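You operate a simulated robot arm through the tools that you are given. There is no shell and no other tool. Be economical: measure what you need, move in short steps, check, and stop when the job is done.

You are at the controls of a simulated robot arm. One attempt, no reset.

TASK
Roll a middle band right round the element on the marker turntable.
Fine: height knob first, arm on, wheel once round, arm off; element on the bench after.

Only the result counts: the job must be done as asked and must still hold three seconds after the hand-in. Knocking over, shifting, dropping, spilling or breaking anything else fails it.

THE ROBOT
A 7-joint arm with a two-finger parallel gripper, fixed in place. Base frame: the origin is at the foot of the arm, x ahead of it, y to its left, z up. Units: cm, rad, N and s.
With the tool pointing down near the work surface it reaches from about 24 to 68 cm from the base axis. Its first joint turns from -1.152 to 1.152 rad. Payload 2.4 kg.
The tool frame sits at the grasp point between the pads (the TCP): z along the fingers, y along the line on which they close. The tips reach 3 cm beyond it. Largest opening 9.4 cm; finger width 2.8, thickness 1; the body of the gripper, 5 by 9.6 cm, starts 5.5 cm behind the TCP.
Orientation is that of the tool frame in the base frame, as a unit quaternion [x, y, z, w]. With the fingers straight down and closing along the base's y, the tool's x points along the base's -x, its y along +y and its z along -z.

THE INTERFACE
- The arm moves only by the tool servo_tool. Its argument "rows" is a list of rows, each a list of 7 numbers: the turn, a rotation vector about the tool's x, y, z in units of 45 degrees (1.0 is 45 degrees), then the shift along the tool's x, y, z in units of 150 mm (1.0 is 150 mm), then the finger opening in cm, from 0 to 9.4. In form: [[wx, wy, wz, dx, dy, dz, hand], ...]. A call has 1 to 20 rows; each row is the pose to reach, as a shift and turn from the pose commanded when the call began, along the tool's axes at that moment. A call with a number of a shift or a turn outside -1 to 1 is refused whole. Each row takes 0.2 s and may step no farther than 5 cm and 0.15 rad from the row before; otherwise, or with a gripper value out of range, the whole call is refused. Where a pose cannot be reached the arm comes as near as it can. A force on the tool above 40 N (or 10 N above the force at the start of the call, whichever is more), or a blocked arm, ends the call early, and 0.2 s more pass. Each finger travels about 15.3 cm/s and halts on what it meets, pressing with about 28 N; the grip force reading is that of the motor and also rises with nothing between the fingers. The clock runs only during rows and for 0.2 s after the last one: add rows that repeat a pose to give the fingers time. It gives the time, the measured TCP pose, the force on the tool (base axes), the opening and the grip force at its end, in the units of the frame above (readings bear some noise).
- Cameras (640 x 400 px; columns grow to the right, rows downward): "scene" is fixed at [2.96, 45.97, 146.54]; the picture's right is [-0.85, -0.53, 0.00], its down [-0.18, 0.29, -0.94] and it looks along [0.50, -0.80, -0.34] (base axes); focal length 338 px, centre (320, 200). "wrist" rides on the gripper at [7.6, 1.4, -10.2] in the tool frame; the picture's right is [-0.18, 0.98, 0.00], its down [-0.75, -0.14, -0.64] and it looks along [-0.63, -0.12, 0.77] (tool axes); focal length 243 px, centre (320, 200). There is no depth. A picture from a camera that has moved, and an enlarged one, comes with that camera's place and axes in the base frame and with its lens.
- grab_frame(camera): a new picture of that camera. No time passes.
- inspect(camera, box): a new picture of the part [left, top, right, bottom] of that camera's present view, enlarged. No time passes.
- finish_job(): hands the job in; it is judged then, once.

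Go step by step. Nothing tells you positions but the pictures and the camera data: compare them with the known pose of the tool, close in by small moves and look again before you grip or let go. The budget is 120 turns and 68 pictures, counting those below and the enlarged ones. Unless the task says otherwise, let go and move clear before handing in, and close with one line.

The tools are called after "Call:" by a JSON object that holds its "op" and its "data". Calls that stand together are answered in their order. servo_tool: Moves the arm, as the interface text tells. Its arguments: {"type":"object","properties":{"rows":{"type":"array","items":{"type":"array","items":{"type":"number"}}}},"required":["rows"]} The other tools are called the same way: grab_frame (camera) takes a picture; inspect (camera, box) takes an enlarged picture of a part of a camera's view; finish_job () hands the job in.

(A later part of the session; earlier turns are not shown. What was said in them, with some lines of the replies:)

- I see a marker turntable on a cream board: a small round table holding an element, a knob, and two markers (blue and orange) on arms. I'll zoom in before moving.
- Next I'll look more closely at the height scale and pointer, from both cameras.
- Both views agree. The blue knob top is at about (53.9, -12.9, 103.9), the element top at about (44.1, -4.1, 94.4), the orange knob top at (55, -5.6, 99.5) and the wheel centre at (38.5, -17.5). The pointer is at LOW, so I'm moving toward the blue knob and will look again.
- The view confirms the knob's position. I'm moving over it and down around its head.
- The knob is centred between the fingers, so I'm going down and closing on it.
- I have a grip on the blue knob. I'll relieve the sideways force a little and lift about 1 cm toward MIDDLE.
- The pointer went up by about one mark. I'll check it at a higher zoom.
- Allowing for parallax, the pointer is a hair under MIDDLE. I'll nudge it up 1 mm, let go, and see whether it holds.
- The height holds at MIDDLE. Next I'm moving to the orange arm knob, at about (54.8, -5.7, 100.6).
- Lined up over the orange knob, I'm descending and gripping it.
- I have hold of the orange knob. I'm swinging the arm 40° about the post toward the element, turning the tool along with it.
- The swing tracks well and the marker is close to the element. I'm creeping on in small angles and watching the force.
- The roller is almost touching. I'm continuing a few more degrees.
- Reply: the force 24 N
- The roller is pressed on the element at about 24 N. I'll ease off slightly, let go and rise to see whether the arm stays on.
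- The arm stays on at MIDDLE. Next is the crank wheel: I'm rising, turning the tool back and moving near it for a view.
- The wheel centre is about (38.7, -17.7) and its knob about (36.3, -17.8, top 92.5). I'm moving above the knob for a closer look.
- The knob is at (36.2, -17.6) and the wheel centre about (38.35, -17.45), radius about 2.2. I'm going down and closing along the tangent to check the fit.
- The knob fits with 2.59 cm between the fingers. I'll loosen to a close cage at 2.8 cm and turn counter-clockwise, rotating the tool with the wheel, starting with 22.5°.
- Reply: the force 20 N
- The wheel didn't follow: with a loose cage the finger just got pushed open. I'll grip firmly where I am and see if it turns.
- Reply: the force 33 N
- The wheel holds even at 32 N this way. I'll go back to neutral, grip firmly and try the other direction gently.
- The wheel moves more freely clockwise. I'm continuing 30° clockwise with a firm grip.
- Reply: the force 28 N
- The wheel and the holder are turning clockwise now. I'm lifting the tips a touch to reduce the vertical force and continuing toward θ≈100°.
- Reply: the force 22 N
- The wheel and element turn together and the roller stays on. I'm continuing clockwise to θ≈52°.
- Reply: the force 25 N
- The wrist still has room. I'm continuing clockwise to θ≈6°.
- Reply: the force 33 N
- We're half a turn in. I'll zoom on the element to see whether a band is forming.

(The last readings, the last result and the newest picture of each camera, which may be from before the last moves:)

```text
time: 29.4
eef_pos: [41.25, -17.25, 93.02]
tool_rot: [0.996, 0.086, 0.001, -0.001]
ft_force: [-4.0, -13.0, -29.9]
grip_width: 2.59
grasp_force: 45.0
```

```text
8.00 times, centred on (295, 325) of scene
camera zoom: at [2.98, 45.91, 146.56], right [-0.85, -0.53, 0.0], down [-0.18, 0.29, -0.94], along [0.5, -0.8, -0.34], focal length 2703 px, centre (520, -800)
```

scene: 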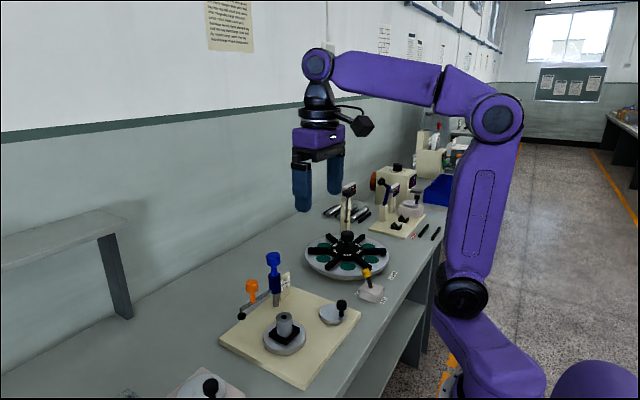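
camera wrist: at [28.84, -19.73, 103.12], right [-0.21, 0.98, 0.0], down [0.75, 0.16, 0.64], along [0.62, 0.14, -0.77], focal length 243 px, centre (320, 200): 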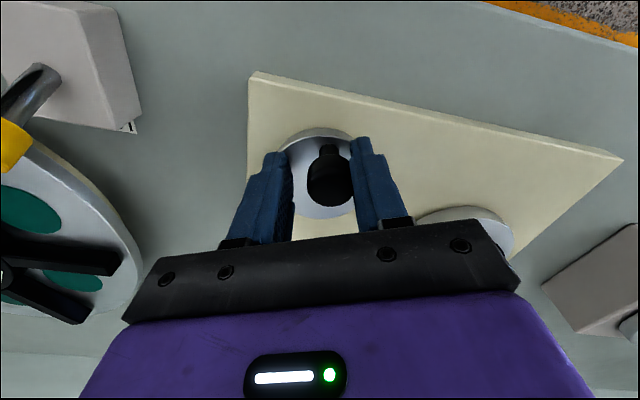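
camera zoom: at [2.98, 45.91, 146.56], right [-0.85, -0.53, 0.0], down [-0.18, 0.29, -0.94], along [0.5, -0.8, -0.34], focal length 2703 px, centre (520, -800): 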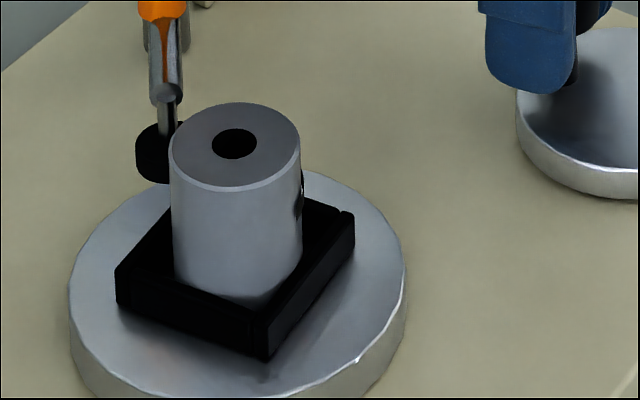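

A dark mark has appeared at the element's right edge, so the band is forming. To finish the turn I need to regrasp: release, rise, and wind the tool back 180°.

Call:
{"op": "servo_tool", "data": {"rows": [[0, 0, 0, 0, 0, 0, 3.6], [0, 0, 0, 0, 0, 0, 4.6], [0, 0, 0, 0, 0, -0.15, 4.6], [0, 0, 0, 0, 0, -0.33, 4.6], [0, 0, -0.1667, 0, 0, -0.33, 4.6], [0, 0, -0.3333, 0, 0, -0.33, 4.6], [0, 0, -0.5, 0, 0, -0.33, 4.6], [0, 0, -0.6667, 0, 0, -0.33, 4.6], [0, 0, -0.8333, 0, 0, -0.33, 4.6], [0, 0, -1.0, 0, 0, -0.33, 4.6]]}}

Call:
{"op": "servo_tool", "data": {"rows": [[0, 0, -0.1667, 0, 0, 0, 4.6], [0, 0, -0.3333, 0, 0, 0, 4.6], [0, 0, -0.5, 0, 0, 0, 4.6], [0, 0, -0.6667, 0, 0, 0, 4.6], [0, 0, -0.8333, 0, 0, 0, 4.6], [0, 0, -1.0, 0, 0, 0, 4.6]]}}

Call:
{"op": "servo_tool", "data": {"rows": [[0, 0, -0.1667, 0, 0, 0, 4.6], [0, 0, -0.3333, 0, 0, 0, 4.6], [0, 0, -0.5, 0, 0, 0, 4.6], [0, 0, -0.6667, 0, 0, 0, 4.6], [0, 0, -0.8333, 0, 0, 0, 4.6], [0, 0, -1.0, 0, 0, 0, 4.6]]}}

Call:
{"op": "servo_tool", "data": {"rows": [[0, 0, -0.1667, 0, 0, 0, 4.6], [0, 0, -0.3333, 0, 0, 0, 4.6], [0, 0, -0.5, 0, 0, 0, 4.6], [0, 0, -0.6667, 0, 0, 0, 4.6], [0, 0, -0.8333, 0, 0, 0, 4.6], [0, 0, -1.0, 0, 0, 0, 4.6], [0, 0, -1.0, 0, 0, 0, 4.6]]}}

Call:
{"op": "grab_frame", "data": {"camera": "wrist"}}

Call:
{"op": "inspect", "data": {"camera": "scene", "box": [260, 260, 380, 350]}}

```text
time: 31.6
eef_pos: [41.16, -17.07, 97.91]
tool_rot: [0.886, 0.463, -0.001, 0.001]
ft_force: [0.0, -0.7, -0.6]
grip_width: 4.61
grasp_force: 0.1
```

```text
time: 33.0
eef_pos: [41.15, -17.19, 98.01]
tool_rot: [0.642, 0.767, 0.0, -0.001]
ft_force: [-0.3, -0.6, -0.3]
grip_width: 4.63
grasp_force: 0.0
```

```text
time: 34.4
eef_pos: [41.3, -17.06, 97.99]
tool_rot: [0.3, 0.954, 0.0, 0.0]
ft_force: [0.2, 0.1, 0.1]
grip_width: 4.58
grasp_force: 0.0
```

```text
time: 36.0
eef_pos: [41.23, -17.14, 98.07]
tool_rot: [-0.089, 0.996, 0.0, 0.0]
ft_force: [0.1, 0.0, -0.2]
grip_width: 4.62
grasp_force: 0.0
```

```text
23 pictures are left
camera wrist: at [33.48, -17.13, 108.25], right [0.01, 1.0, 0.0], down [0.77, -0.01, 0.64], along [0.64, -0.01, -0.77], focal length 243 px, centre (320, 200)
```

wrist: 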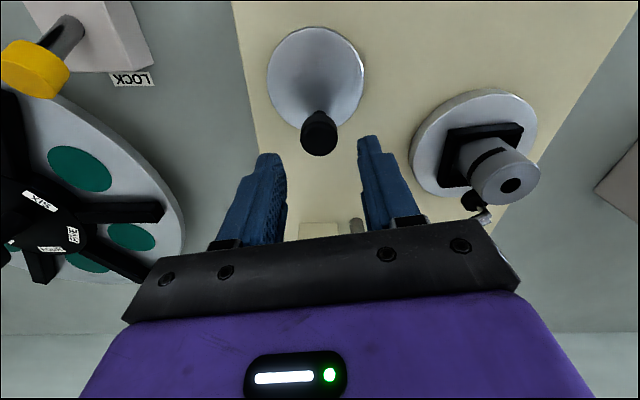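

```text
4.44 times, centred on (320, 305) of scene
camera zoom: at [2.96, 45.97, 146.54], right [-0.85, -0.53, 0.0], down [-0.18, 0.29, -0.94], along [0.5, -0.8, -0.34], focal length 1502 px, centre (320, -267)
```

zoom: 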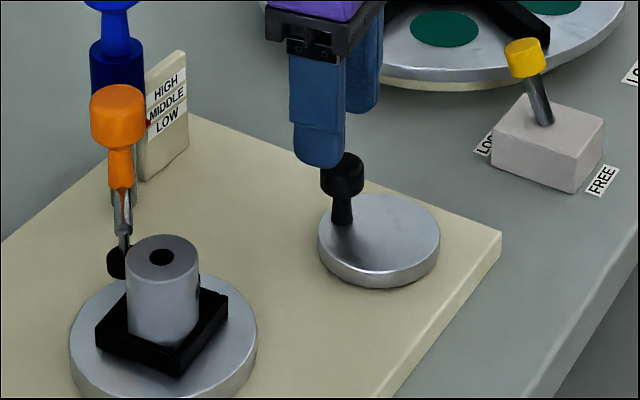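

The band shows on the turned half. I'm lowering onto the knob, now at about (40.85, -17.35), with the tool at +25° yaw, and gripping.

Call:
{"op": "servo_tool", "data": {"rows": [[0, 0, -0.1667, 0.027, -0.009, 0, 4.6], [0, 0, -0.3333, 0.027, -0.009, 0.15, 4.6], [0, 0, -0.3333, 0.027, -0.009, 0.345, 4.6], [0, 0, -0.3333, 0.027, -0.009, 0.345, 3.6], [0, 0, -0.3333, 0.027, -0.009, 0.345, 2], [0, 0, -0.3333, 0.027, -0.009, 0.345, 2], [0, 0, -0.3333, 0.027, -0.009, 0.345, 2]]}}

Call:
{"op": "inspect", "data": {"camera": "scene", "box": [260, 260, 380, 350]}}

```text
time: 37.6
eef_pos: [40.81, -17.36, 92.75]
tool_rot: [-0.217, 0.976, 0.0, -0.001]
ft_force: [0.6, 3.9, -9.2]
grip_width: 2.55
grasp_force: 45.0
```

```text
4.44 times, centred on (320, 305) of scene
camera zoom: at [2.96, 45.97, 146.54], right [-0.85, -0.53, 0.0], down [-0.18, 0.29, -0.94], along [0.5, -0.8, -0.34], focal length 1502 px, centre (320, -267)
```

zoom: 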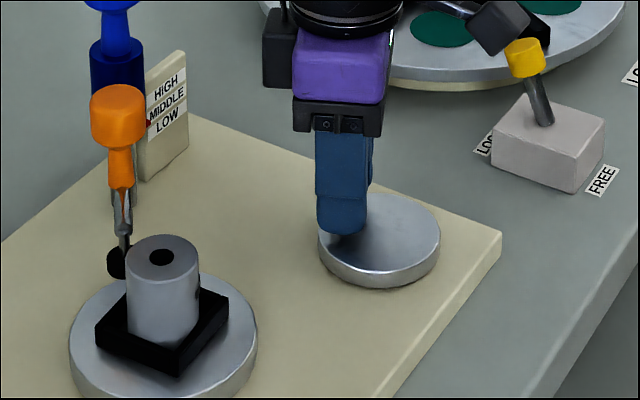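

Gripped. I'm continuing clockwise in a 45° block, with the radius refined to 2.35.

Call:
{"op": "servo_tool", "data": {"rows": [[0, 0, 0.1667, 0.0092, -0.0183, -0.006, 2], [0, 0, 0.3333, 0.0208, -0.0352, -0.006, 2], [0, 0, 0.5, 0.0345, -0.0505, -0.006, 2], [0, 0, 0.6667, 0.05, -0.0639, -0.006, 2], [0, 0, 0.8333, 0.0672, -0.0751, -0.006, 2], [0, 0, 1.0, 0.0857, -0.084, -0.006, 2], [0, 0, 1.0, 0.0857, -0.084, -0.006, 2]]}}

Call:
{"op": "inspect", "data": {"camera": "scene", "box": [260, 260, 380, 350]}}

```text
time: 39.2
eef_pos: [40.24, -18.95, 92.9]
tool_rot: [0.174, 0.985, 0.0, 0.0]
ft_force: [9.2, 16.9, -28.0]
grip_width: 2.53
grasp_force: 45.8
```

```text
4.44 times, centred on (320, 305) of scene
camera zoom: at [3.02, 46.0, 146.53], right [-0.85, -0.53, 0.0], down [-0.18, 0.29, -0.94], along [0.5, -0.8, -0.34], focal length 1502 px, centre (320, -267)
```

zoom: 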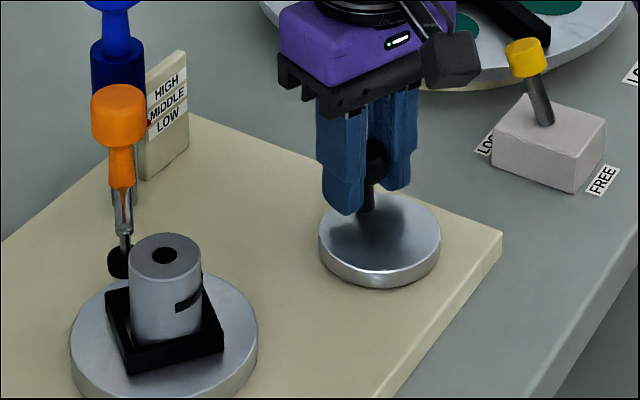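

The band is clearly visible with its starting edge. I'm continuing with the next 45° blocks.

Call:
{"op": "servo_tool", "data": {"rows": [[0, 0, 0.1667, 0.0092, -0.0183, 0.006, 2], [0, 0, 0.3333, 0.0208, -0.0352, 0.006, 2], [0, 0, 0.5, 0.0345, -0.0505, 0.006, 2], [0, 0, 0.6667, 0.05, -0.0639, 0.006, 2], [0, 0, 0.8333, 0.0672, -0.0751, 0.006, 2], [0, 0, 1.0, 0.0857, -0.084, 0.006, 2], [0, 0, 1.0, 0.0857, -0.084, 0.006, 2]]}}

Call:
{"op": "inspect", "data": {"camera": "scene", "box": [260, 260, 380, 350]}}

```text
time: 40.8
eef_pos: [38.68, -19.72, 92.72]
tool_rot: [0.538, 0.843, -0.001, 0.004]
ft_force: [14.9, 17.6, 28.3]
grip_width: 2.52
grasp_force: 44.6
```

```text
4.44 times, centred on (320, 305) of scene
camera zoom: at [2.96, 46.03, 146.52], right [-0.85, -0.53, 0.0], down [-0.18, 0.29, -0.94], along [0.5, -0.8, -0.34], focal length 1502 px, centre (320, -267)
```

zoom: 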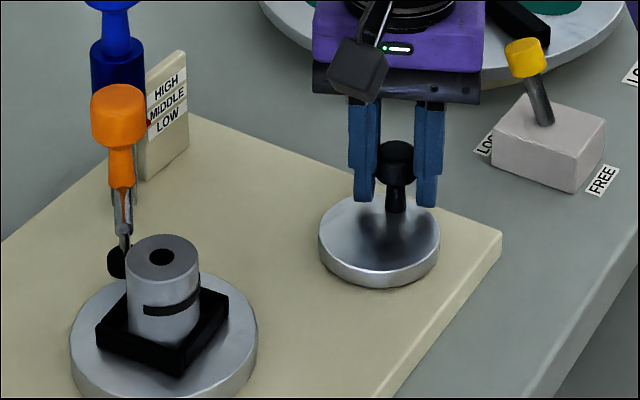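

The band is extending nicely. Next 45° block.

Call:
{"op": "servo_tool", "data": {"rows": [[0, 0, 0.1667, 0.0092, -0.0183, -0.004, 2], [0, 0, 0.3333, 0.0208, -0.0352, -0.004, 2], [0, 0, 0.5, 0.0345, -0.0505, -0.004, 2], [0, 0, 0.6667, 0.05, -0.0639, -0.004, 2], [0, 0, 0.8333, 0.0672, -0.0751, -0.004, 2], [0, 0, 1.0, 0.0857, -0.084, -0.004, 2], [0, 0, 1.0, 0.0857, -0.084, -0.004, 2]]}}

Call:
{"op": "inspect", "data": {"camera": "scene", "box": [260, 260, 380, 350]}}

```text
time: 42.4
eef_pos: [36.86, -19.24, 92.75]
tool_rot: [0.82, 0.572, 0.0, 0.0]
ft_force: [10.9, -0.6, 1.6]
grip_width: 2.53
grasp_force: 45.2
```

```text
4.44 times, centred on (320, 305) of scene
camera zoom: at [2.98, 45.97, 146.54], right [-0.85, -0.53, 0.0], down [-0.18, 0.29, -0.94], along [0.5, -0.8, -0.34], focal length 1502 px, centre (320, -267)
```

zoom: 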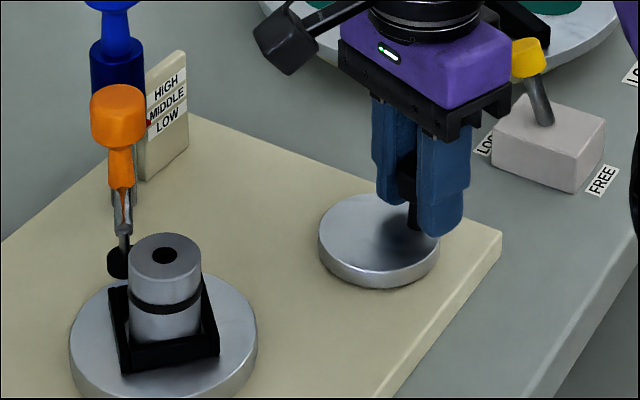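

One more 45° block brings it to about one turn.

Call:
{"op": "servo_tool", "data": {"rows": [[0, 0, 0.1667, 0.0092, -0.0183, 0, 2], [0, 0, 0.3333, 0.0208, -0.0352, 0, 2], [0, 0, 0.5, 0.0345, -0.0505, 0, 2], [0, 0, 0.6667, 0.05, -0.0639, 0, 2], [0, 0, 0.8333, 0.0672, -0.0751, 0, 2], [0, 0, 1.0, 0.0857, -0.084, 0, 2], [0, 0, 1.0, 0.0857, -0.084, 0, 2]]}}

Call:
{"op": "servo_tool", "data": {"rows": [[0, 0, 0.1667, 0.0092, -0.0183, 0, 2], [0, 0, 0.3333, 0.0208, -0.0352, 0, 2], [0, 0, 0.3333, 0.0208, -0.0352, 0, 2]]}}

Call:
{"op": "inspect", "data": {"camera": "scene", "box": [260, 260, 380, 350]}}

```text
time: 44.0
eef_pos: [36.03, -17.5, 92.82]
tool_rot: [0.977, 0.215, -0.001, -0.002]
ft_force: [-1.0, -5.6, -16.1]
grip_width: 2.56
grasp_force: 44.7
```

```text
time: 44.8
eef_pos: [36.17, -17.0, 92.83]
tool_rot: [0.996, 0.086, -0.002, -0.002]
ft_force: [-8.6, -4.5, -26.9]
grip_width: 2.56
grasp_force: 45.5
```

```text
4.44 times, centred on (320, 305) of scene
camera zoom: at [2.96, 45.94, 146.55], right [-0.85, -0.53, 0.0], down [-0.18, 0.29, -0.94], along [0.5, -0.8, -0.34], focal length 1502 px, centre (320, -267)
```

zoom: 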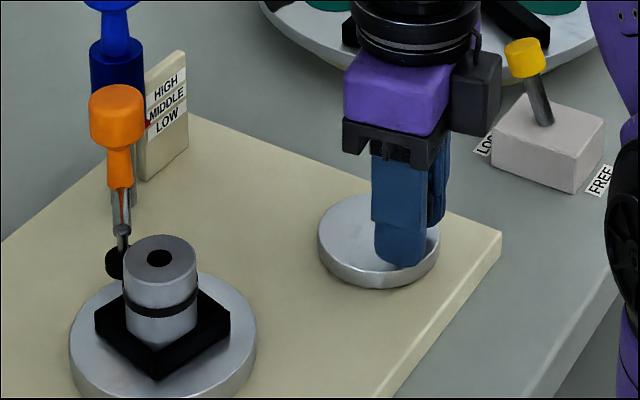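

Geometry suggests the band began about 20° into the turn, so I'll overlap a further 28° or so to close it.

Call:
{"op": "servo_tool", "data": {"rows": [[0, 0, 0.1, 0.0048, -0.0195, 0.004, 2], [0, 0, 0.2, 0.0158, -0.0358, 0.004, 2], [0, 0, 0.3, 0.0278, -0.0499, 0.004, 2], [0, 0, 0.4, 0.0423, -0.063, 0.004, 2], [0, 0, 0.4, 0.0423, -0.063, 0.004, 2]]}}

Call:
{"op": "inspect", "data": {"camera": "scene", "box": [260, 260, 380, 350]}}

```text
time: 46.0
eef_pos: [36.59, -16.04, 92.77]
tool_rot: [0.997, -0.071, 0.001, 0.001]
ft_force: [-11.8, -11.5, 12.9]
grip_width: 2.59
grasp_force: 44.7
```

```text
4.44 times, centred on (320, 305) of scene
camera zoom: at [2.91, 45.94, 146.55], right [-0.85, -0.53, 0.0], down [-0.18, 0.29, -0.94], along [0.5, -0.8, -0.34], focal length 1502 px, centre (320, -267)
```

zoom: 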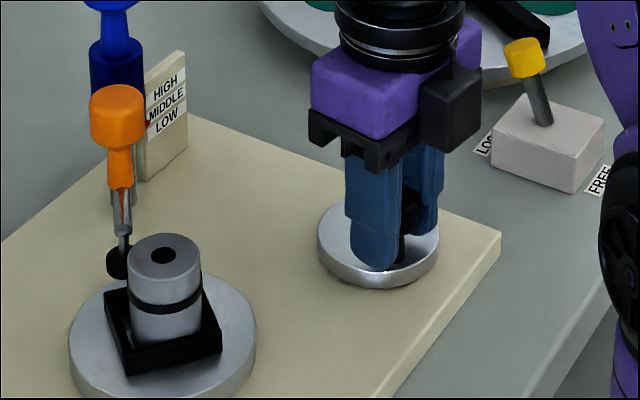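

About 395° are rolled in total. I'm releasing the knob, rising and rotating the tool toward yaw -131°, ready to grip the orange knob.

Call:
{"op": "servo_tool", "data": {"rows": [[0, 0, 0, 0, 0, 0, 3.6], [0, 0, 0, 0, 0, 0, 4.6], [0, 0, 0, 0, 0, -0.2, 5], [0, 0, 0, 0, 0, -0.5, 5], [0, 0, 0, 0, 0, -0.8, 5.5], [0, 0, 0, 0, 0, -0.99, 5.5], [0, 0, -0.1667, 0, 0, -0.99, 5.5], [0, 0, -0.3333, 0, 0, -0.99, 5.5], [0, 0, -0.5, 0, 0, -0.99, 5.5], [0, 0, -0.6667, 0, 0, -0.99, 5.5], [0, 0, -0.8333, 0, 0, -0.99, 5.5], [0, 0, -1.0, 0, 0, -0.99, 5.5], [0, 0, -1.0, 0, 0, -0.99, 5.5]]}}

```text
time: 48.8
eef_pos: [36.76, -15.85, 107.72]
tool_rot: [0.948, 0.318, 0.0, 0.0]
ft_force: [0.4, 1.4, 0.2]
grip_width: 5.48
grasp_force: 0.0
```

Call:
{"op": "servo_tool", "data": {"rows": [[0, 0, -0.07, 0.2, 0.01, -0.07, 5.5], [0, 0, -0.14, 0.4, 0.02, -0.07, 5.5], [0, 0, -0.2, 0.6, 0.03, -0.07, 5.5], [0, 0, -0.267, 0.8, 0.04, -0.07, 5.5], [0, 0, -0.267, 0.979, 0.0505, -0.07, 5.5], [0, 0, -0.267, 0.979, 0.0505, -0.07, 5.5]]}}

Call:
{"op": "grab_frame", "data": {"camera": "wrist"}}

Call:
{"op": "inspect", "data": {"camera": "scene", "box": [230, 240, 350, 350]}}

```text
time: 50.2
eef_pos: [48.88, -7.56, 108.78]
tool_rot: [0.91, 0.415, 0.0, 0.0]
ft_force: [0.2, 0.2, 0.4]
grip_width: 5.53
grasp_force: 0.1
```

```text
15 pictures are left
camera wrist: at [54.99, -2.7, 119.01], right [0.62, -0.78, 0.0], down [-0.6, -0.48, 0.64], along [-0.5, -0.4, -0.77], focal length 243 px, centre (320, 200)
```

wrist: 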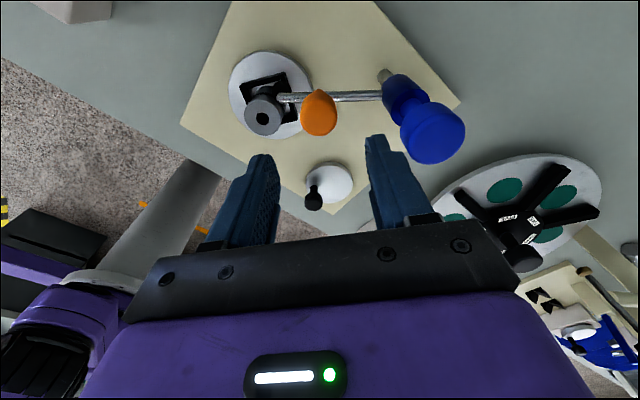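

```text
3.64 times, centred on (290, 295) of scene
camera zoom: at [2.96, 45.97, 146.54], right [-0.85, -0.53, 0.0], down [-0.18, 0.29, -0.94], along [0.5, -0.8, -0.34], focal length 1228 px, centre (429, -146)
```

zoom: 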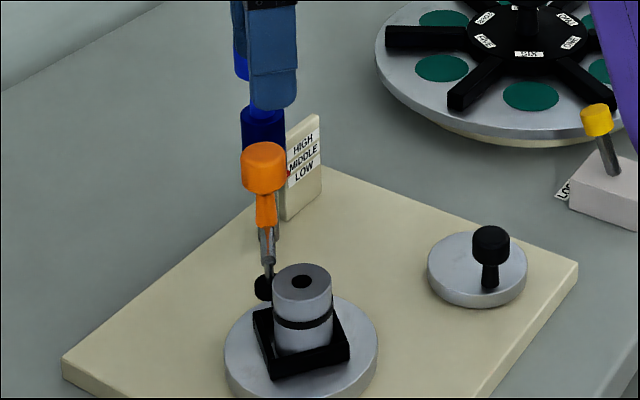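

The band looks continuous on this side. I'm lowering onto the orange knob and gripping it.

Call:
{"op": "servo_tool", "data": {"rows": [[0, 0, 0, 0.016, 0.003, 0.25, 5.5], [0, 0, 0, 0.016, 0.003, 0.5, 5.5], [0, 0, 0, 0.016, 0.003, 0.567, 5.5], [0, 0, 0, 0.016, 0.003, 0.567, 4.2], [0, 0, 0, 0.016, 0.003, 0.567, 2.2], [0, 0, 0, 0.016, 0.003, 0.567, 2.2], [0, 0, 0, 0.016, 0.003, 0.567, 2.2]]}}

Call:
{"op": "inspect", "data": {"camera": "wrist", "box": [200, 0, 440, 200]}}

```text
time: 51.8
eef_pos: [48.97, -7.27, 100.23]
tool_rot: [0.909, 0.416, 0.001, -0.001]
ft_force: [4.0, 12.3, -1.3]
grip_width: 2.87
grasp_force: 44.6
```

```text
2.00 times, centred on (320, 100) of wrist
camera zoom: at [55.01, -2.59, 110.42], right [0.62, -0.78, 0.0], down [-0.6, -0.48, 0.64], along [-0.5, -0.4, -0.77], focal length 485 px, centre (320, 400)
```

zoom: 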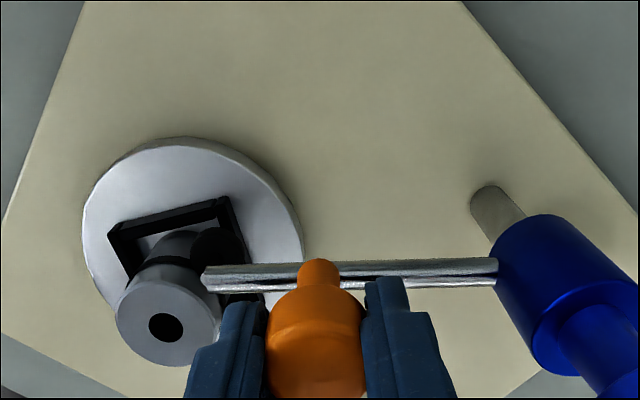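

Now swinging the arm off, clockwise about the post, 45° back to near its starting place.

Call:
{"op": "servo_tool", "data": {"rows": [[0, 0, 0.1778, 0.0704, 0.0133, 0, 2.2], [0, 0, 0.3556, 0.1382, 0.0363, 0, 2.2], [0, 0, 0.5333, 0.2022, 0.0685, 0, 2.2], [0, 0, 0.7111, 0.2611, 0.1093, 0, 2.2], [0, 0, 0.8889, 0.3138, 0.1579, 0, 2.2], [0, 0, 0.8889, 0.3138, 0.1579, 0, 2.2]]}}

Call:
{"op": "servo_tool", "data": {"rows": [[0, 0, 0.16, 0.0633, 0.0117, 0, 2.2], [0, 0, 0.16, 0.0633, 0.0117, 0, 2.2], [0, 0, 0.16, 0.0633, 0.0117, 0, 4.2], [0, 0, 0.16, 0.0633, 0.0117, 0, 5.5], [0, 0, 0.16, 0.0633, 0.0117, -0.25, 5.5], [0, 0, 0.16, 0.0633, 0.0117, -0.5, 5.5], [0, 0, 0.16, 0.0633, 0.0117, -0.65, 5.5], [0, 0, 0.16, 0.0633, 0.0117, -0.65, 5.5]]}}

Call:
{"op": "inspect", "data": {"camera": "scene", "box": [210, 240, 350, 375]}}

Call:
{"op": "grab_frame", "data": {"camera": "wrist"}}

```text
time: 53.2
eef_pos: [53.94, -5.4, 100.2]
tool_rot: [0.997, 0.078, 0.0, 0.001]
ft_force: [-3.2, 17.1, -2.0]
grip_width: 2.83
grasp_force: 45.0
```

```text
time: 55.0
eef_pos: [54.88, -5.64, 109.88]
tool_rot: [1.0, 0.015, 0.0, 0.0]
ft_force: [-0.4, 0.5, -0.7]
grip_width: 5.51
grasp_force: 0.0
```

```text
2.96 times, centred on (280, 308) of scene
camera zoom: at [2.96, 45.97, 146.54], right [-0.85, -0.53, 0.0], down [-0.18, 0.29, -0.94], along [0.5, -0.8, -0.34], focal length 1001 px, centre (438, -118)
```

zoom: 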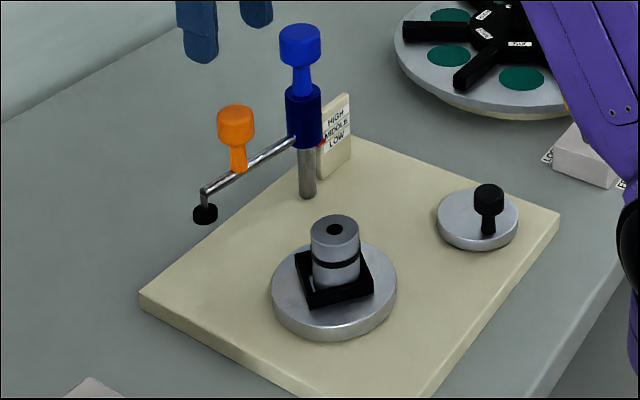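

```text
11 pictures are left
camera wrist: at [62.56, -6.79, 120.24], right [-0.15, -0.99, 0.0], down [-0.76, 0.12, 0.64], along [-0.63, 0.1, -0.77], focal length 243 px, centre (320, 200)
```

wrist: 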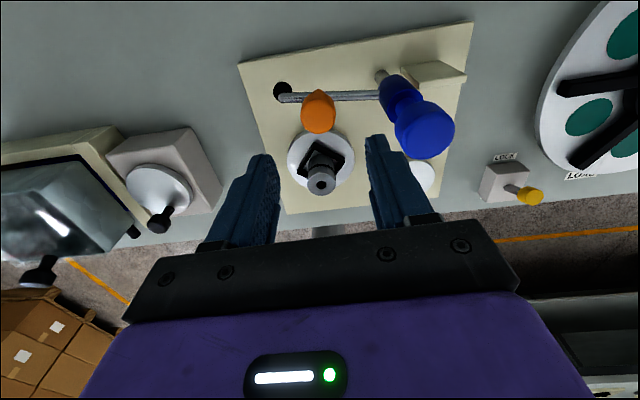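

The arm is off. I'll check the band on the far side of the element from here.

Call:
{"op": "inspect", "data": {"camera": "wrist", "box": [285, 125, 360, 205]}}

```text
5.00 times, centred on (322, 165) of wrist
camera zoom: at [62.56, -6.79, 120.24], right [-0.15, -0.99, 0.0], down [-0.76, 0.12, 0.64], along [-0.63, 0.1, -0.77], focal length 1213 px, centre (308, 375)
```

zoom: 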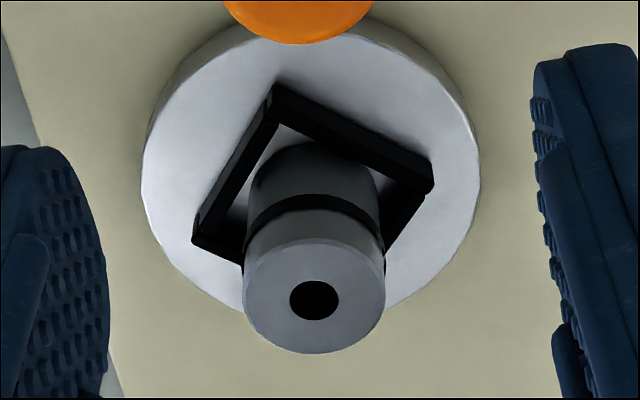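

The band goes right round. Next I'm moving over the element, at about (44.0, -4.15), to pick it up.

Call:
{"op": "servo_tool", "data": {"rows": [[0, 0, 0, -0.25, -0.04, 0, 6], [0, 0, 0, -0.5, -0.08, 0, 6], [0, 0, 0, -0.722, -0.118, 0, 6], [0, 0, 0, -0.722, -0.118, 0.3, 6], [0, 0, 0, -0.722, -0.118, 0.55, 6], [0, 0, 0, -0.722, -0.118, 0.73, 6], [0, 0, 0, -0.722, -0.118, 0.73, 6]]}}

Call:
{"op": "grab_frame", "data": {"camera": "wrist"}}

Call:
{"op": "inspect", "data": {"camera": "scene", "box": [240, 260, 340, 360]}}

```text
time: 56.6
eef_pos: [44.08, -4.18, 98.83]
tool_rot: [1.0, 0.015, 0.0, 0.0]
ft_force: [-0.3, -1.3, 0.4]
grip_width: 6.0
grasp_force: 0.0
```

```text
9 pictures are left
camera wrist: at [51.84, -5.36, 109.14], right [-0.15, -0.99, 0.0], down [-0.76, 0.12, 0.64], along [-0.63, 0.1, -0.77], focal length 243 px, centre (320, 200)
```

wrist: 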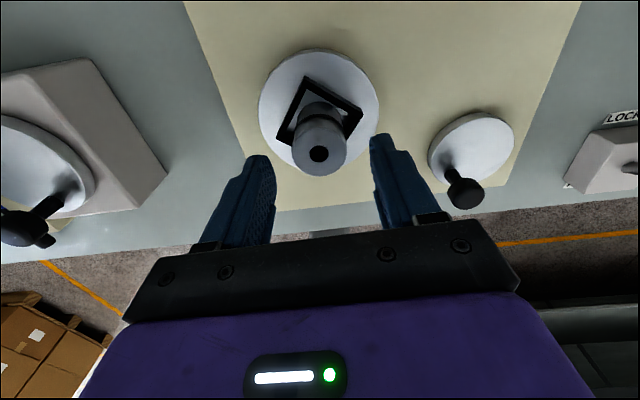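

```text
4.00 times, centred on (290, 310) of scene
camera zoom: at [2.96, 45.97, 146.54], right [-0.85, -0.53, 0.0], down [-0.18, 0.29, -0.94], along [0.5, -0.8, -0.34], focal length 1351 px, centre (440, -240)
```

zoom: 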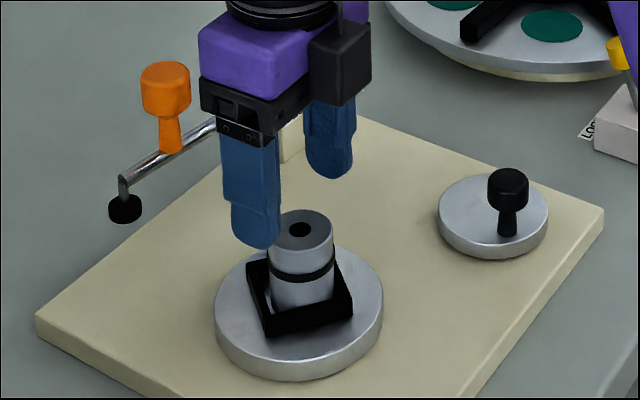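

The element is well centred, so I'm descending to grip its upper part, closing and lifting a little.

Call:
{"op": "servo_tool", "data": {"rows": [[0, 0, 0, -0.01, -0.01, 0.13, 6], [0, 0, 0, -0.01, -0.01, 0.262, 6], [0, 0, 0, -0.01, -0.01, 0.262, 5], [0, 0, 0, -0.01, -0.01, 0.262, 4], [0, 0, 0, -0.01, -0.01, 0.262, 2.5], [0, 0, 0, -0.01, -0.01, 0.262, 2.5], [0, 0, 0, -0.01, -0.01, 0.262, 2.5]]}}

Call:
{"op": "servo_tool", "data": {"rows": [[0, 0, 0, 0, 0, -0.1, 2.5], [0, 0, 0, 0, 0, -0.3, 2.5], [0, 0, 0, 0, 0, -0.5, 2.5], [0, 0, 0, 0, 0, -0.5, 2.5]]}}

Call:
{"op": "inspect", "data": {"camera": "scene", "box": [200, 240, 340, 360]}}

```text
time: 58.2
eef_pos: [43.95, -3.9, 95.04]
tool_rot: [1.0, 0.016, 0.0, 0.0]
ft_force: [1.3, -0.1, 0.0]
grip_width: 3.65
grasp_force: 28.1
```

```text
time: 59.2
eef_pos: [43.96, -3.94, 102.71]
tool_rot: [1.0, 0.016, 0.0, -0.001]
ft_force: [0.3, 0.9, 0.6]
grip_width: 2.48
grasp_force: 0.0
```

```text
3.33 times, centred on (270, 300) of scene
camera zoom: at [2.95, 45.97, 146.54], right [-0.85, -0.53, 0.0], down [-0.18, 0.29, -0.94], along [0.5, -0.8, -0.34], focal length 1126 px, centre (487, -133)
```

zoom: 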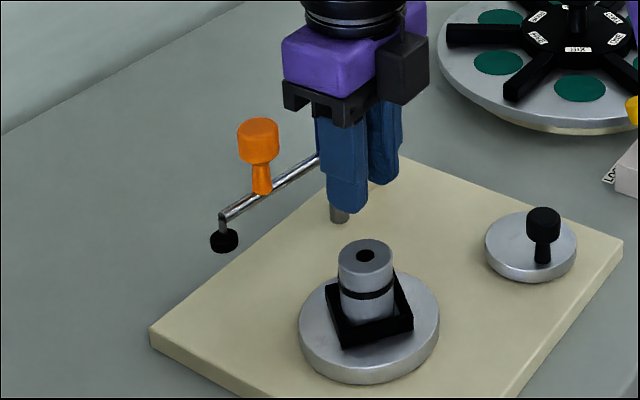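

The grip slipped, but the element is still standing in its holder. I'll reopen, go about 1 cm deeper and close harder.

Call:
{"op": "servo_tool", "data": {"rows": [[0, 0, 0, 0, 0, 0, 5], [0, 0, 0, 0, 0, 0, 6], [0, 0, 0, 0, 0, 0.25, 6], [0, 0, 0, 0, 0, 0.45, 6], [0, 0, 0, 0, 0, 0.57, 6], [0, 0, 0, 0, 0, 0.57, 4.5], [0, 0, 0, 0, 0, 0.57, 3.5], [0, 0, 0, 0, 0, 0.57, 1.5], [0, 0, 0, 0, 0, 0.57, 0.5], [0, 0, 0, 0, 0, 0.57, 0.5], [0, 0, 0, 0, 0, 0.57, 0.5]]}}

Call:
{"op": "inspect", "data": {"camera": "scene", "box": [240, 280, 320, 360]}}

```text
time: 61.6
eef_pos: [43.6, -3.77, 94.11]
tool_rot: [1.0, 0.015, 0.0, -0.001]
ft_force: [2.2, -0.3, -1.3]
grip_width: 3.69
grasp_force: 28.1
```

```text
5.00 times, centred on (280, 320) of scene
camera zoom: at [2.96, 45.96, 146.54], right [-0.85, -0.53, 0.0], down [-0.18, 0.29, -0.94], along [0.5, -0.8, -0.34], focal length 1689 px, centre (520, -400)
```

zoom: 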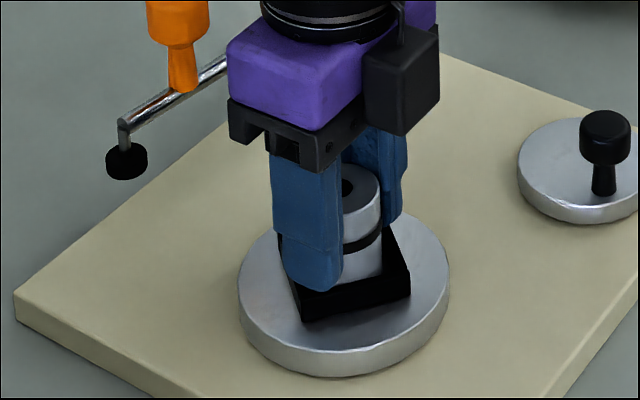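

The fingers hold the element off-centre, about 0.6 cm too far in +x. I'll open slightly, shift, regrip and lift gently.

Call:
{"op": "servo_tool", "data": {"rows": [[0, 0, 0, 0, 0, 0, 4.8], [0, 0, 0, 0, 0, 0, 4.8], [0, 0, 0, -0.025, 0, 0.008, 4.8], [0, 0, 0, -0.045, 0, 0.015, 4.8], [0, 0, 0, -0.045, 0, 0.015, 3.5], [0, 0, 0, -0.045, 0, 0.015, 1], [0, 0, 0, -0.045, 0, 0.015, 0], [0, 0, 0, -0.045, 0, 0.015, 0], [0, 0, 0, -0.045, 0, 0.015, 0], [0, 0, 0, -0.045, 0, 0.015, 0]]}}

Call:
{"op": "servo_tool", "data": {"rows": [[0, 0, 0, 0, 0, -0.02, 0], [0, 0, 0, 0, 0, -0.06, 0], [0, 0, 0, 0, 0, -0.1, 0], [0, 0, 0, 0, 0, -0.15, 0], [0, 0, 0, 0, 0, -0.2, 0], [0, 0, 0, 0, 0, -0.2, 0]]}}

```text
time: 63.8
eef_pos: [43.12, -4.02, 93.78]
tool_rot: [1.0, 0.015, 0.0, 0.0]
ft_force: [1.3, 1.3, 4.1]
grip_width: 4.06
grasp_force: 28.1
```

```text
time: 65.2
eef_pos: [43.13, -3.86, 96.97]
tool_rot: [1.0, 0.016, 0.0, 0.0]
ft_force: [0.1, 0.3, 0.4]
grip_width: 4.1
grasp_force: 27.6
```

Call:
{"op": "inspect", "data": {"camera": "scene", "box": [230, 270, 330, 360]}}

```text
4.44 times, centred on (280, 315) of scene
camera zoom: at [2.96, 45.97, 146.54], right [-0.85, -0.53, 0.0], down [-0.18, 0.29, -0.94], along [0.5, -0.8, -0.34], focal length 1502 px, centre (498, -311)
```

zoom: 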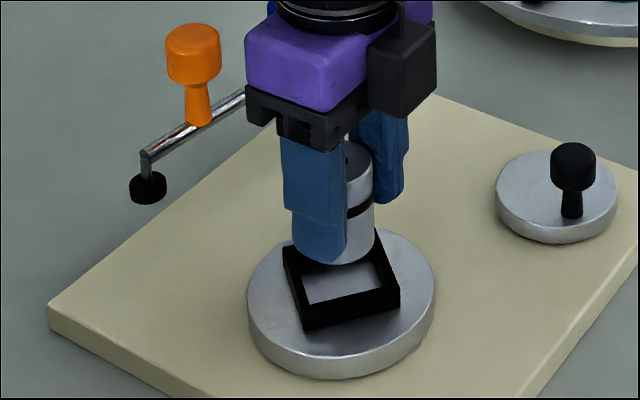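

The element is held and clear of the holder. I'm lifting it higher and carrying it to the empty bench near (52, 9), left of the board.

Call:
{"op": "servo_tool", "data": {"rows": [[0, 0, 0, 0, 0, -0.2, 0], [0, 0, 0, 0, 0, -0.4, 0], [0, 0, 0, 0.1, -0.14, -0.4, 0], [0, 0, 0, 0.21, -0.28, -0.4, 0], [0, 0, 0, 0.31, -0.42, -0.4, 0], [0, 0, 0, 0.41, -0.56, -0.4, 0], [0, 0, 0, 0.52, -0.7, -0.4, 0], [0, 0, 0, 0.62, -0.842, -0.4, 0], [0, 0, 0, 0.62, -0.842, -0.4, 0]]}}

Call:
{"op": "grab_frame", "data": {"camera": "scene"}}

```text
time: 67.2
eef_pos: [51.05, 7.41, 102.93]
tool_rot: [1.0, 0.016, 0.0, 0.0]
ft_force: [1.1, -0.9, -0.7]
grip_width: 4.06
grasp_force: 27.9
out of reach, approached as far as the arm can: row 8, 9
```

```text
4 pictures are left
```

scene: 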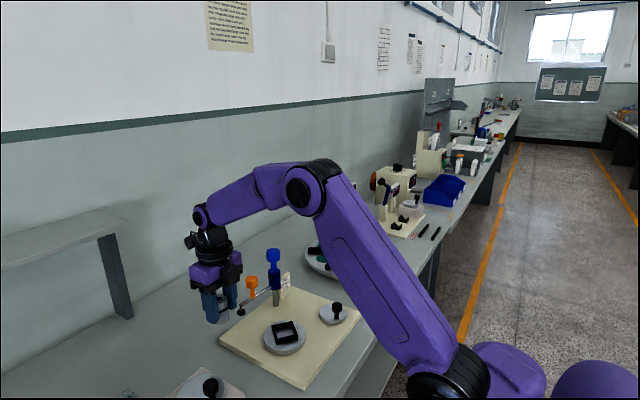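

The wrist is at its limit. I'll turn the tool back about 30° counter-clockwise to regain reach, staying at height.

Call:
{"op": "servo_tool", "data": {"rows": [[0, 0, -0.14, 0, 0, 0, 0], [0, 0, -0.28, 0, 0, 0, 0], [0, 0, -0.42, 0, 0, 0, 0], [0, 0, -0.56, 0, 0, 0, 0], [0, 0, -0.67, 0, 0, 0, 0], [0, 0, -0.67, 0, 0, 0, 0]]}}

```text
time: 68.6
eef_pos: [51.08, 7.42, 102.95]
tool_rot: [0.961, 0.276, 0.001, 0.0]
ft_force: [-0.2, 0.1, -1.4]
grip_width: 4.09
grasp_force: 28.1
```

Call:
{"op": "servo_tool", "data": {"rows": [[0, 0, 0, 0.04, -0.033, 0, 0], [0, 0, 0, 0.081, -0.067, 0, 0], [0, 0, 0, 0.081, -0.067, 0.15, 0], [0, 0, 0, 0.081, -0.067, 0.3, 0], [0, 0, 0, 0.081, -0.067, 0.42, 0], [0, 0, 0, 0.081, -0.067, 0.52, 0], [0, 0, 0, 0.081, -0.067, 0.52, 0]]}}

Call:
{"op": "inspect", "data": {"camera": "scene", "box": [160, 240, 280, 360]}}

```text
time: 70.2
eef_pos: [51.4, 8.93, 94.96]
tool_rot: [0.961, 0.275, 0.0, 0.0]
ft_force: [0.1, 0.0, -0.8]
grip_width: 4.06
grasp_force: 28.0
```

```text
3.33 times, centred on (220, 300) of scene
camera zoom: at [2.96, 45.97, 146.54], right [-0.85, -0.53, 0.0], down [-0.18, 0.29, -0.94], along [0.5, -0.8, -0.34], focal length 1126 px, centre (653, -133)
```

zoom: 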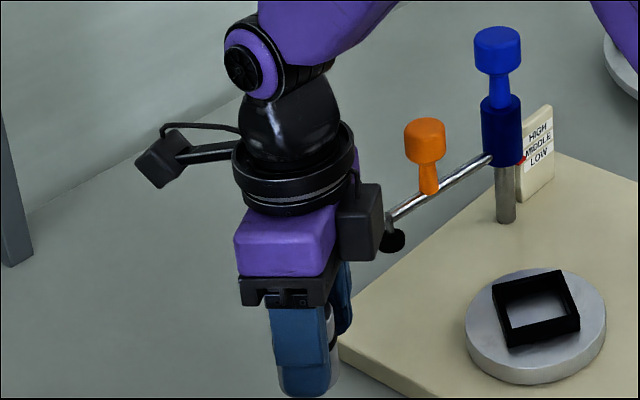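

Close to the bench now and well clear of the board. I'm lowering in small steps until contact shows in the force.

Call:
{"op": "servo_tool", "data": {"rows": [[0, 0, 0, 0, 0, 0.02, 0], [0, 0, 0, 0, 0, 0.04, 0], [0, 0, 0, 0, 0, 0.06, 0], [0, 0, 0, 0, 0, 0.06, 0]]}}

Call:
{"op": "servo_tool", "data": {"rows": [[0, 0, 0, 0, 0, 0.015, 0], [0, 0, 0, 0, 0, 0.03, 0], [0, 0, 0, 0, 0, 0.03, 0]]}}

```text
time: 71.2
eef_pos: [51.38, 8.84, 94.07]
tool_rot: [0.961, 0.276, -0.001, -0.001]
ft_force: [0.1, -0.7, -0.8]
grip_width: 4.06
grasp_force: 28.4
```

```text
time: 72.0
eef_pos: [51.45, 8.97, 93.49]
tool_rot: [0.961, 0.276, 0.0, 0.001]
ft_force: [0.5, -0.7, -0.2]
grip_width: 4.06
grasp_force: 28.0
```

Call:
{"op": "servo_tool", "data": {"rows": [[0, 0, 0, 0, 0, 0.015, 0], [0, 0, 0, 0, 0, 0.03, 0], [0, 0, 0, 0, 0, 0.03, 0]]}}

Call:
{"op": "servo_tool", "data": {"rows": [[0, 0, 0, 0, 0, 0.01, 0], [0, 0, 0, 0, 0, 0.02, 0], [0, 0, 0, 0, 0, 0.02, 0]]}}

```text
time: 72.8
eef_pos: [51.6, 8.93, 93.19]
tool_rot: [0.961, 0.276, 0.0, 0.0]
ft_force: [0.4, -0.3, -1.1]
grip_width: 4.05
grasp_force: 28.3
```

```text
time: 73.6
eef_pos: [51.54, 8.93, 92.81]
tool_rot: [0.961, 0.276, 0.0, 0.0]
ft_force: [0.1, -0.7, -0.3]
grip_width: 4.05
grasp_force: 27.7
```

No contact yet. I'm continuing down.

Call:
{"op": "servo_tool", "data": {"rows": [[0, 0, 0, 0, 0, 0.01, 0], [0, 0, 0, 0, 0, 0.02, 0], [0, 0, 0, 0, 0, 0.02, 0]]}}

Call:
{"op": "servo_tool", "data": {"rows": [[0, 0, 0, 0, 0, 0.01, 0], [0, 0, 0, 0, 0, 0.02, 0], [0, 0, 0, 0, 0, 0.02, 0]]}}

Call:
{"op": "inspect", "data": {"camera": "scene", "box": [200, 310, 290, 400]}}

```text
time: 74.4
eef_pos: [51.55, 9.06, 92.78]
tool_rot: [0.961, 0.276, 0.0, 0.0]
ft_force: [-0.2, 0.0, -0.7]
grip_width: 4.06
grasp_force: 28.0
```

```text
time: 75.2
eef_pos: [51.41, 9.02, 92.41]
tool_rot: [0.961, 0.276, -0.001, 0.001]
ft_force: [-0.4, -0.3, -0.3]
grip_width: 4.09
grasp_force: 28.4
```

```text
4.44 times, centred on (245, 355) of scene
camera zoom: at [2.96, 45.97, 146.54], right [-0.85, -0.53, 0.0], down [-0.18, 0.29, -0.94], along [0.5, -0.8, -0.34], focal length 1502 px, centre (653, -489)
```

zoom: 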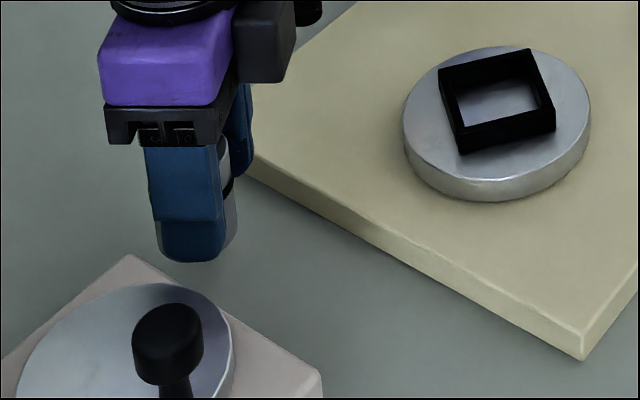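

By the picture, the bottom is just above the bench. I'm continuing in 2 mm steps.

Call:
{"op": "servo_tool", "data": {"rows": [[0, 0, 0, 0, 0, 0.007, 0], [0, 0, 0, 0, 0, 0.014, 0], [0, 0, 0, 0, 0, 0.014, 0]]}}

Call:
{"op": "servo_tool", "data": {"rows": [[0, 0, 0, 0, 0, 0.007, 0], [0, 0, 0, 0, 0, 0.014, 0], [0, 0, 0, 0, 0, 0.014, 0]]}}

Call:
{"op": "servo_tool", "data": {"rows": [[0, 0, 0, 0, 0, 0.007, 0], [0, 0, 0, 0, 0, 0.014, 0], [0, 0, 0, 0, 0, 0.014, 0]]}}

```text
time: 76.0
eef_pos: [51.54, 8.84, 92.28]
tool_rot: [0.961, 0.275, 0.0, 0.0]
ft_force: [0.9, 0.2, -0.9]
grip_width: 4.06
grasp_force: 28.2
```

```text
time: 76.8
eef_pos: [51.61, 8.93, 91.94]
tool_rot: [0.961, 0.276, 0.0, 0.0]
ft_force: [-0.1, -0.1, -1.1]
grip_width: 4.04
grasp_force: 27.9
```

```text
time: 77.6
eef_pos: [51.64, 8.93, 91.69]
tool_rot: [0.961, 0.276, 0.0, 0.0]
ft_force: [-0.1, 0.7, -1.3]
grip_width: 4.07
grasp_force: 27.8
```

Call:
{"op": "servo_tool", "data": {"rows": [[0, 0, 0, 0, 0, 0.007, 0], [0, 0, 0, 0, 0, 0.014, 0], [0, 0, 0, 0, 0, 0.014, 0]]}}

Call:
{"op": "servo_tool", "data": {"rows": [[0, 0, 0, 0, 0, 0.007, 0], [0, 0, 0, 0, 0, 0.014, 0], [0, 0, 0, 0, 0, 0.014, 0]]}}

Call:
{"op": "servo_tool", "data": {"rows": [[0, 0, 0, 0, 0, 0.007, 0], [0, 0, 0, 0, 0, 0.014, 0], [0, 0, 0, 0, 0, 0.014, 0]]}}

```text
time: 78.4
eef_pos: [51.51, 8.89, 91.47]
tool_rot: [0.961, 0.275, -0.001, 0.0]
ft_force: [-0.3, -0.2, -0.1]
grip_width: 4.07
grasp_force: 28.7
```

```text
time: 79.2
eef_pos: [51.64, 8.92, 91.27]
tool_rot: [0.961, 0.275, 0.0, -0.001]
ft_force: [-0.4, 0.2, -1.2]
grip_width: 4.09
grasp_force: 27.7
```

```text
time: 80.0
eef_pos: [51.49, 8.86, 91.1]
tool_rot: [0.961, 0.276, 0.0, 0.0]
ft_force: [0.2, 0.3, -0.6]
grip_width: 4.08
grasp_force: 27.8
```

Call:
{"op": "servo_tool", "data": {"rows": [[0, 0, 0, 0, 0, 0.007, 0], [0, 0, 0, 0, 0, 0.014, 0], [0, 0, 0, 0, 0, 0.014, 0]]}}

Call:
{"op": "servo_tool", "data": {"rows": [[0, 0, 0, 0, 0, 0.007, 0], [0, 0, 0, 0, 0, 0.014, 0], [0, 0, 0, 0, 0, 0.014, 0]]}}

Call:
{"op": "servo_tool", "data": {"rows": [[0, 0, 0, 0, 0, 0.007, 0], [0, 0, 0, 0, 0, 0.014, 0], [0, 0, 0, 0, 0, 0.014, 0]]}}

```text
time: 80.8
eef_pos: [51.58, 8.97, 90.91]
tool_rot: [0.961, 0.275, 0.0, 0.0]
ft_force: [0.3, 0.5, 0.1]
grip_width: 4.09
grasp_force: 28.6
```

```text
time: 81.6
eef_pos: [51.56, 8.93, 90.71]
tool_rot: [0.961, 0.276, 0.0, 0.0]
ft_force: [0.3, -0.1, -0.8]
grip_width: 4.08
grasp_force: 27.9
```

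```text
time: 82.4
eef_pos: [51.63, 8.95, 90.5]
tool_rot: [0.961, 0.276, -0.001, 0.0]
ft_force: [-0.1, 0.6, -0.3]
grip_width: 4.08
grasp_force: 28.0
```

Call:
{"op": "servo_tool", "data": {"rows": [[0, 0, 0, 0, 0, 0.007, 0], [0, 0, 0, 0, 0, 0.014, 0], [0, 0, 0, 0, 0, 0.014, 0]]}}

Call:
{"op": "servo_tool", "data": {"rows": [[0, 0, 0, 0, 0, 0.007, 0], [0, 0, 0, 0, 0, 0.014, 0], [0, 0, 0, 0, 0, 0.014, 0]]}}

Call:
{"op": "inspect", "data": {"camera": "scene", "box": [205, 320, 265, 380]}}

```text
time: 83.2
eef_pos: [51.59, 9.0, 90.27]
tool_rot: [0.961, 0.276, 0.002, 0.0]
ft_force: [-1.7, -0.6, 10.7]
grip_width: 4.05
grasp_force: 27.8
```

```text
time: 84.0
eef_pos: [51.48, 8.97, 90.14]
tool_rot: [0.961, 0.275, 0.003, 0.0]
ft_force: [3.8, 4.8, 20.6]
grip_width: 4.08
grasp_force: 28.1
```

```text
6.67 times, centred on (235, 350) of scene
camera zoom: at [2.93, 45.97, 146.54], right [-0.85, -0.53, 0.0], down [-0.18, 0.29, -0.94], along [0.5, -0.8, -0.34], focal length 2252 px, centre (887, -800)
```

zoom: 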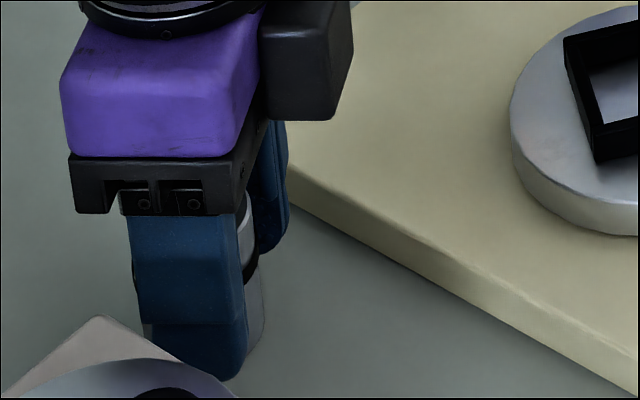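

Contact with the bench at about 20 N. I'm easing up 1 mm, opening only a little (the neighbouring device is about 1 cm off the near finger) and rising straight up.

Call:
{"op": "servo_tool", "data": {"rows": [[0, 0, 0, 0, 0, -0.01, 0], [0, 0, 0, 0, 0, -0.01, 4.1], [0, 0, 0, 0, 0, -0.01, 4.6], [0, 0, 0, 0, 0, -0.01, 5.0], [0, 0, 0, 0, 0, -0.01, 5.0], [0, 0, 0, 0, 0, -0.1, 5.0], [0, 0, 0, 0, 0, -0.3, 5.0], [0, 0, 0, 0, 0, -0.55, 5.0], [0, 0, 0, 0, 0, -0.8, 5.0], [0, 0, 0, 0, 0, -0.99, 5.0], [0, 0, 0, 0, 0, -0.99, 5.0]]}}

Call:
{"op": "inspect", "data": {"camera": "scene", "box": [180, 240, 360, 400]}}

```text
time: 86.4
eef_pos: [51.47, 9.2, 104.77]
tool_rot: [0.961, 0.276, 0.001, 0.001]
ft_force: [0.0, 0.2, -0.4]
grip_width: 5.01
grasp_force: 0.1
```

```text
2.50 times, centred on (270, 320) of scene
camera zoom: at [2.96, 45.97, 146.54], right [-0.85, -0.53, 0.0], down [-0.18, 0.29, -0.94], along [0.5, -0.8, -0.34], focal length 845 px, centre (445, -100)
```

zoom: 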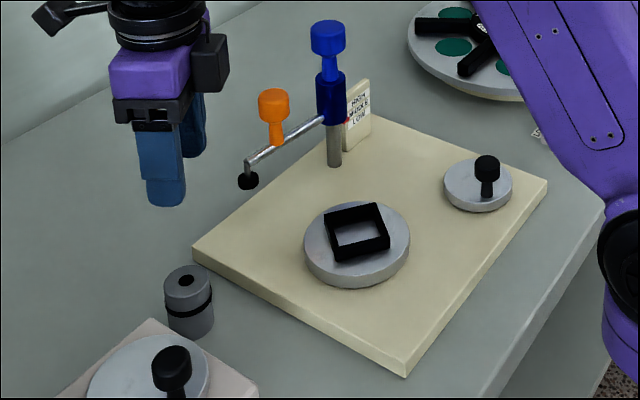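

The element stands upright on the bench with its middle band. The arm is off and the gripper is clear, so I'm handing in.

Call:
{"op": "finish_job", "data": {}}

```text
The job is handed in.
```

The middle band is rolled right round the element, the marker arm is swung off, and the element stands upright on the bench just left of the board. I turned the wheel about 395° clockwise rather than exactly once round, because the band started roughly 20° late and the overlap closed it.
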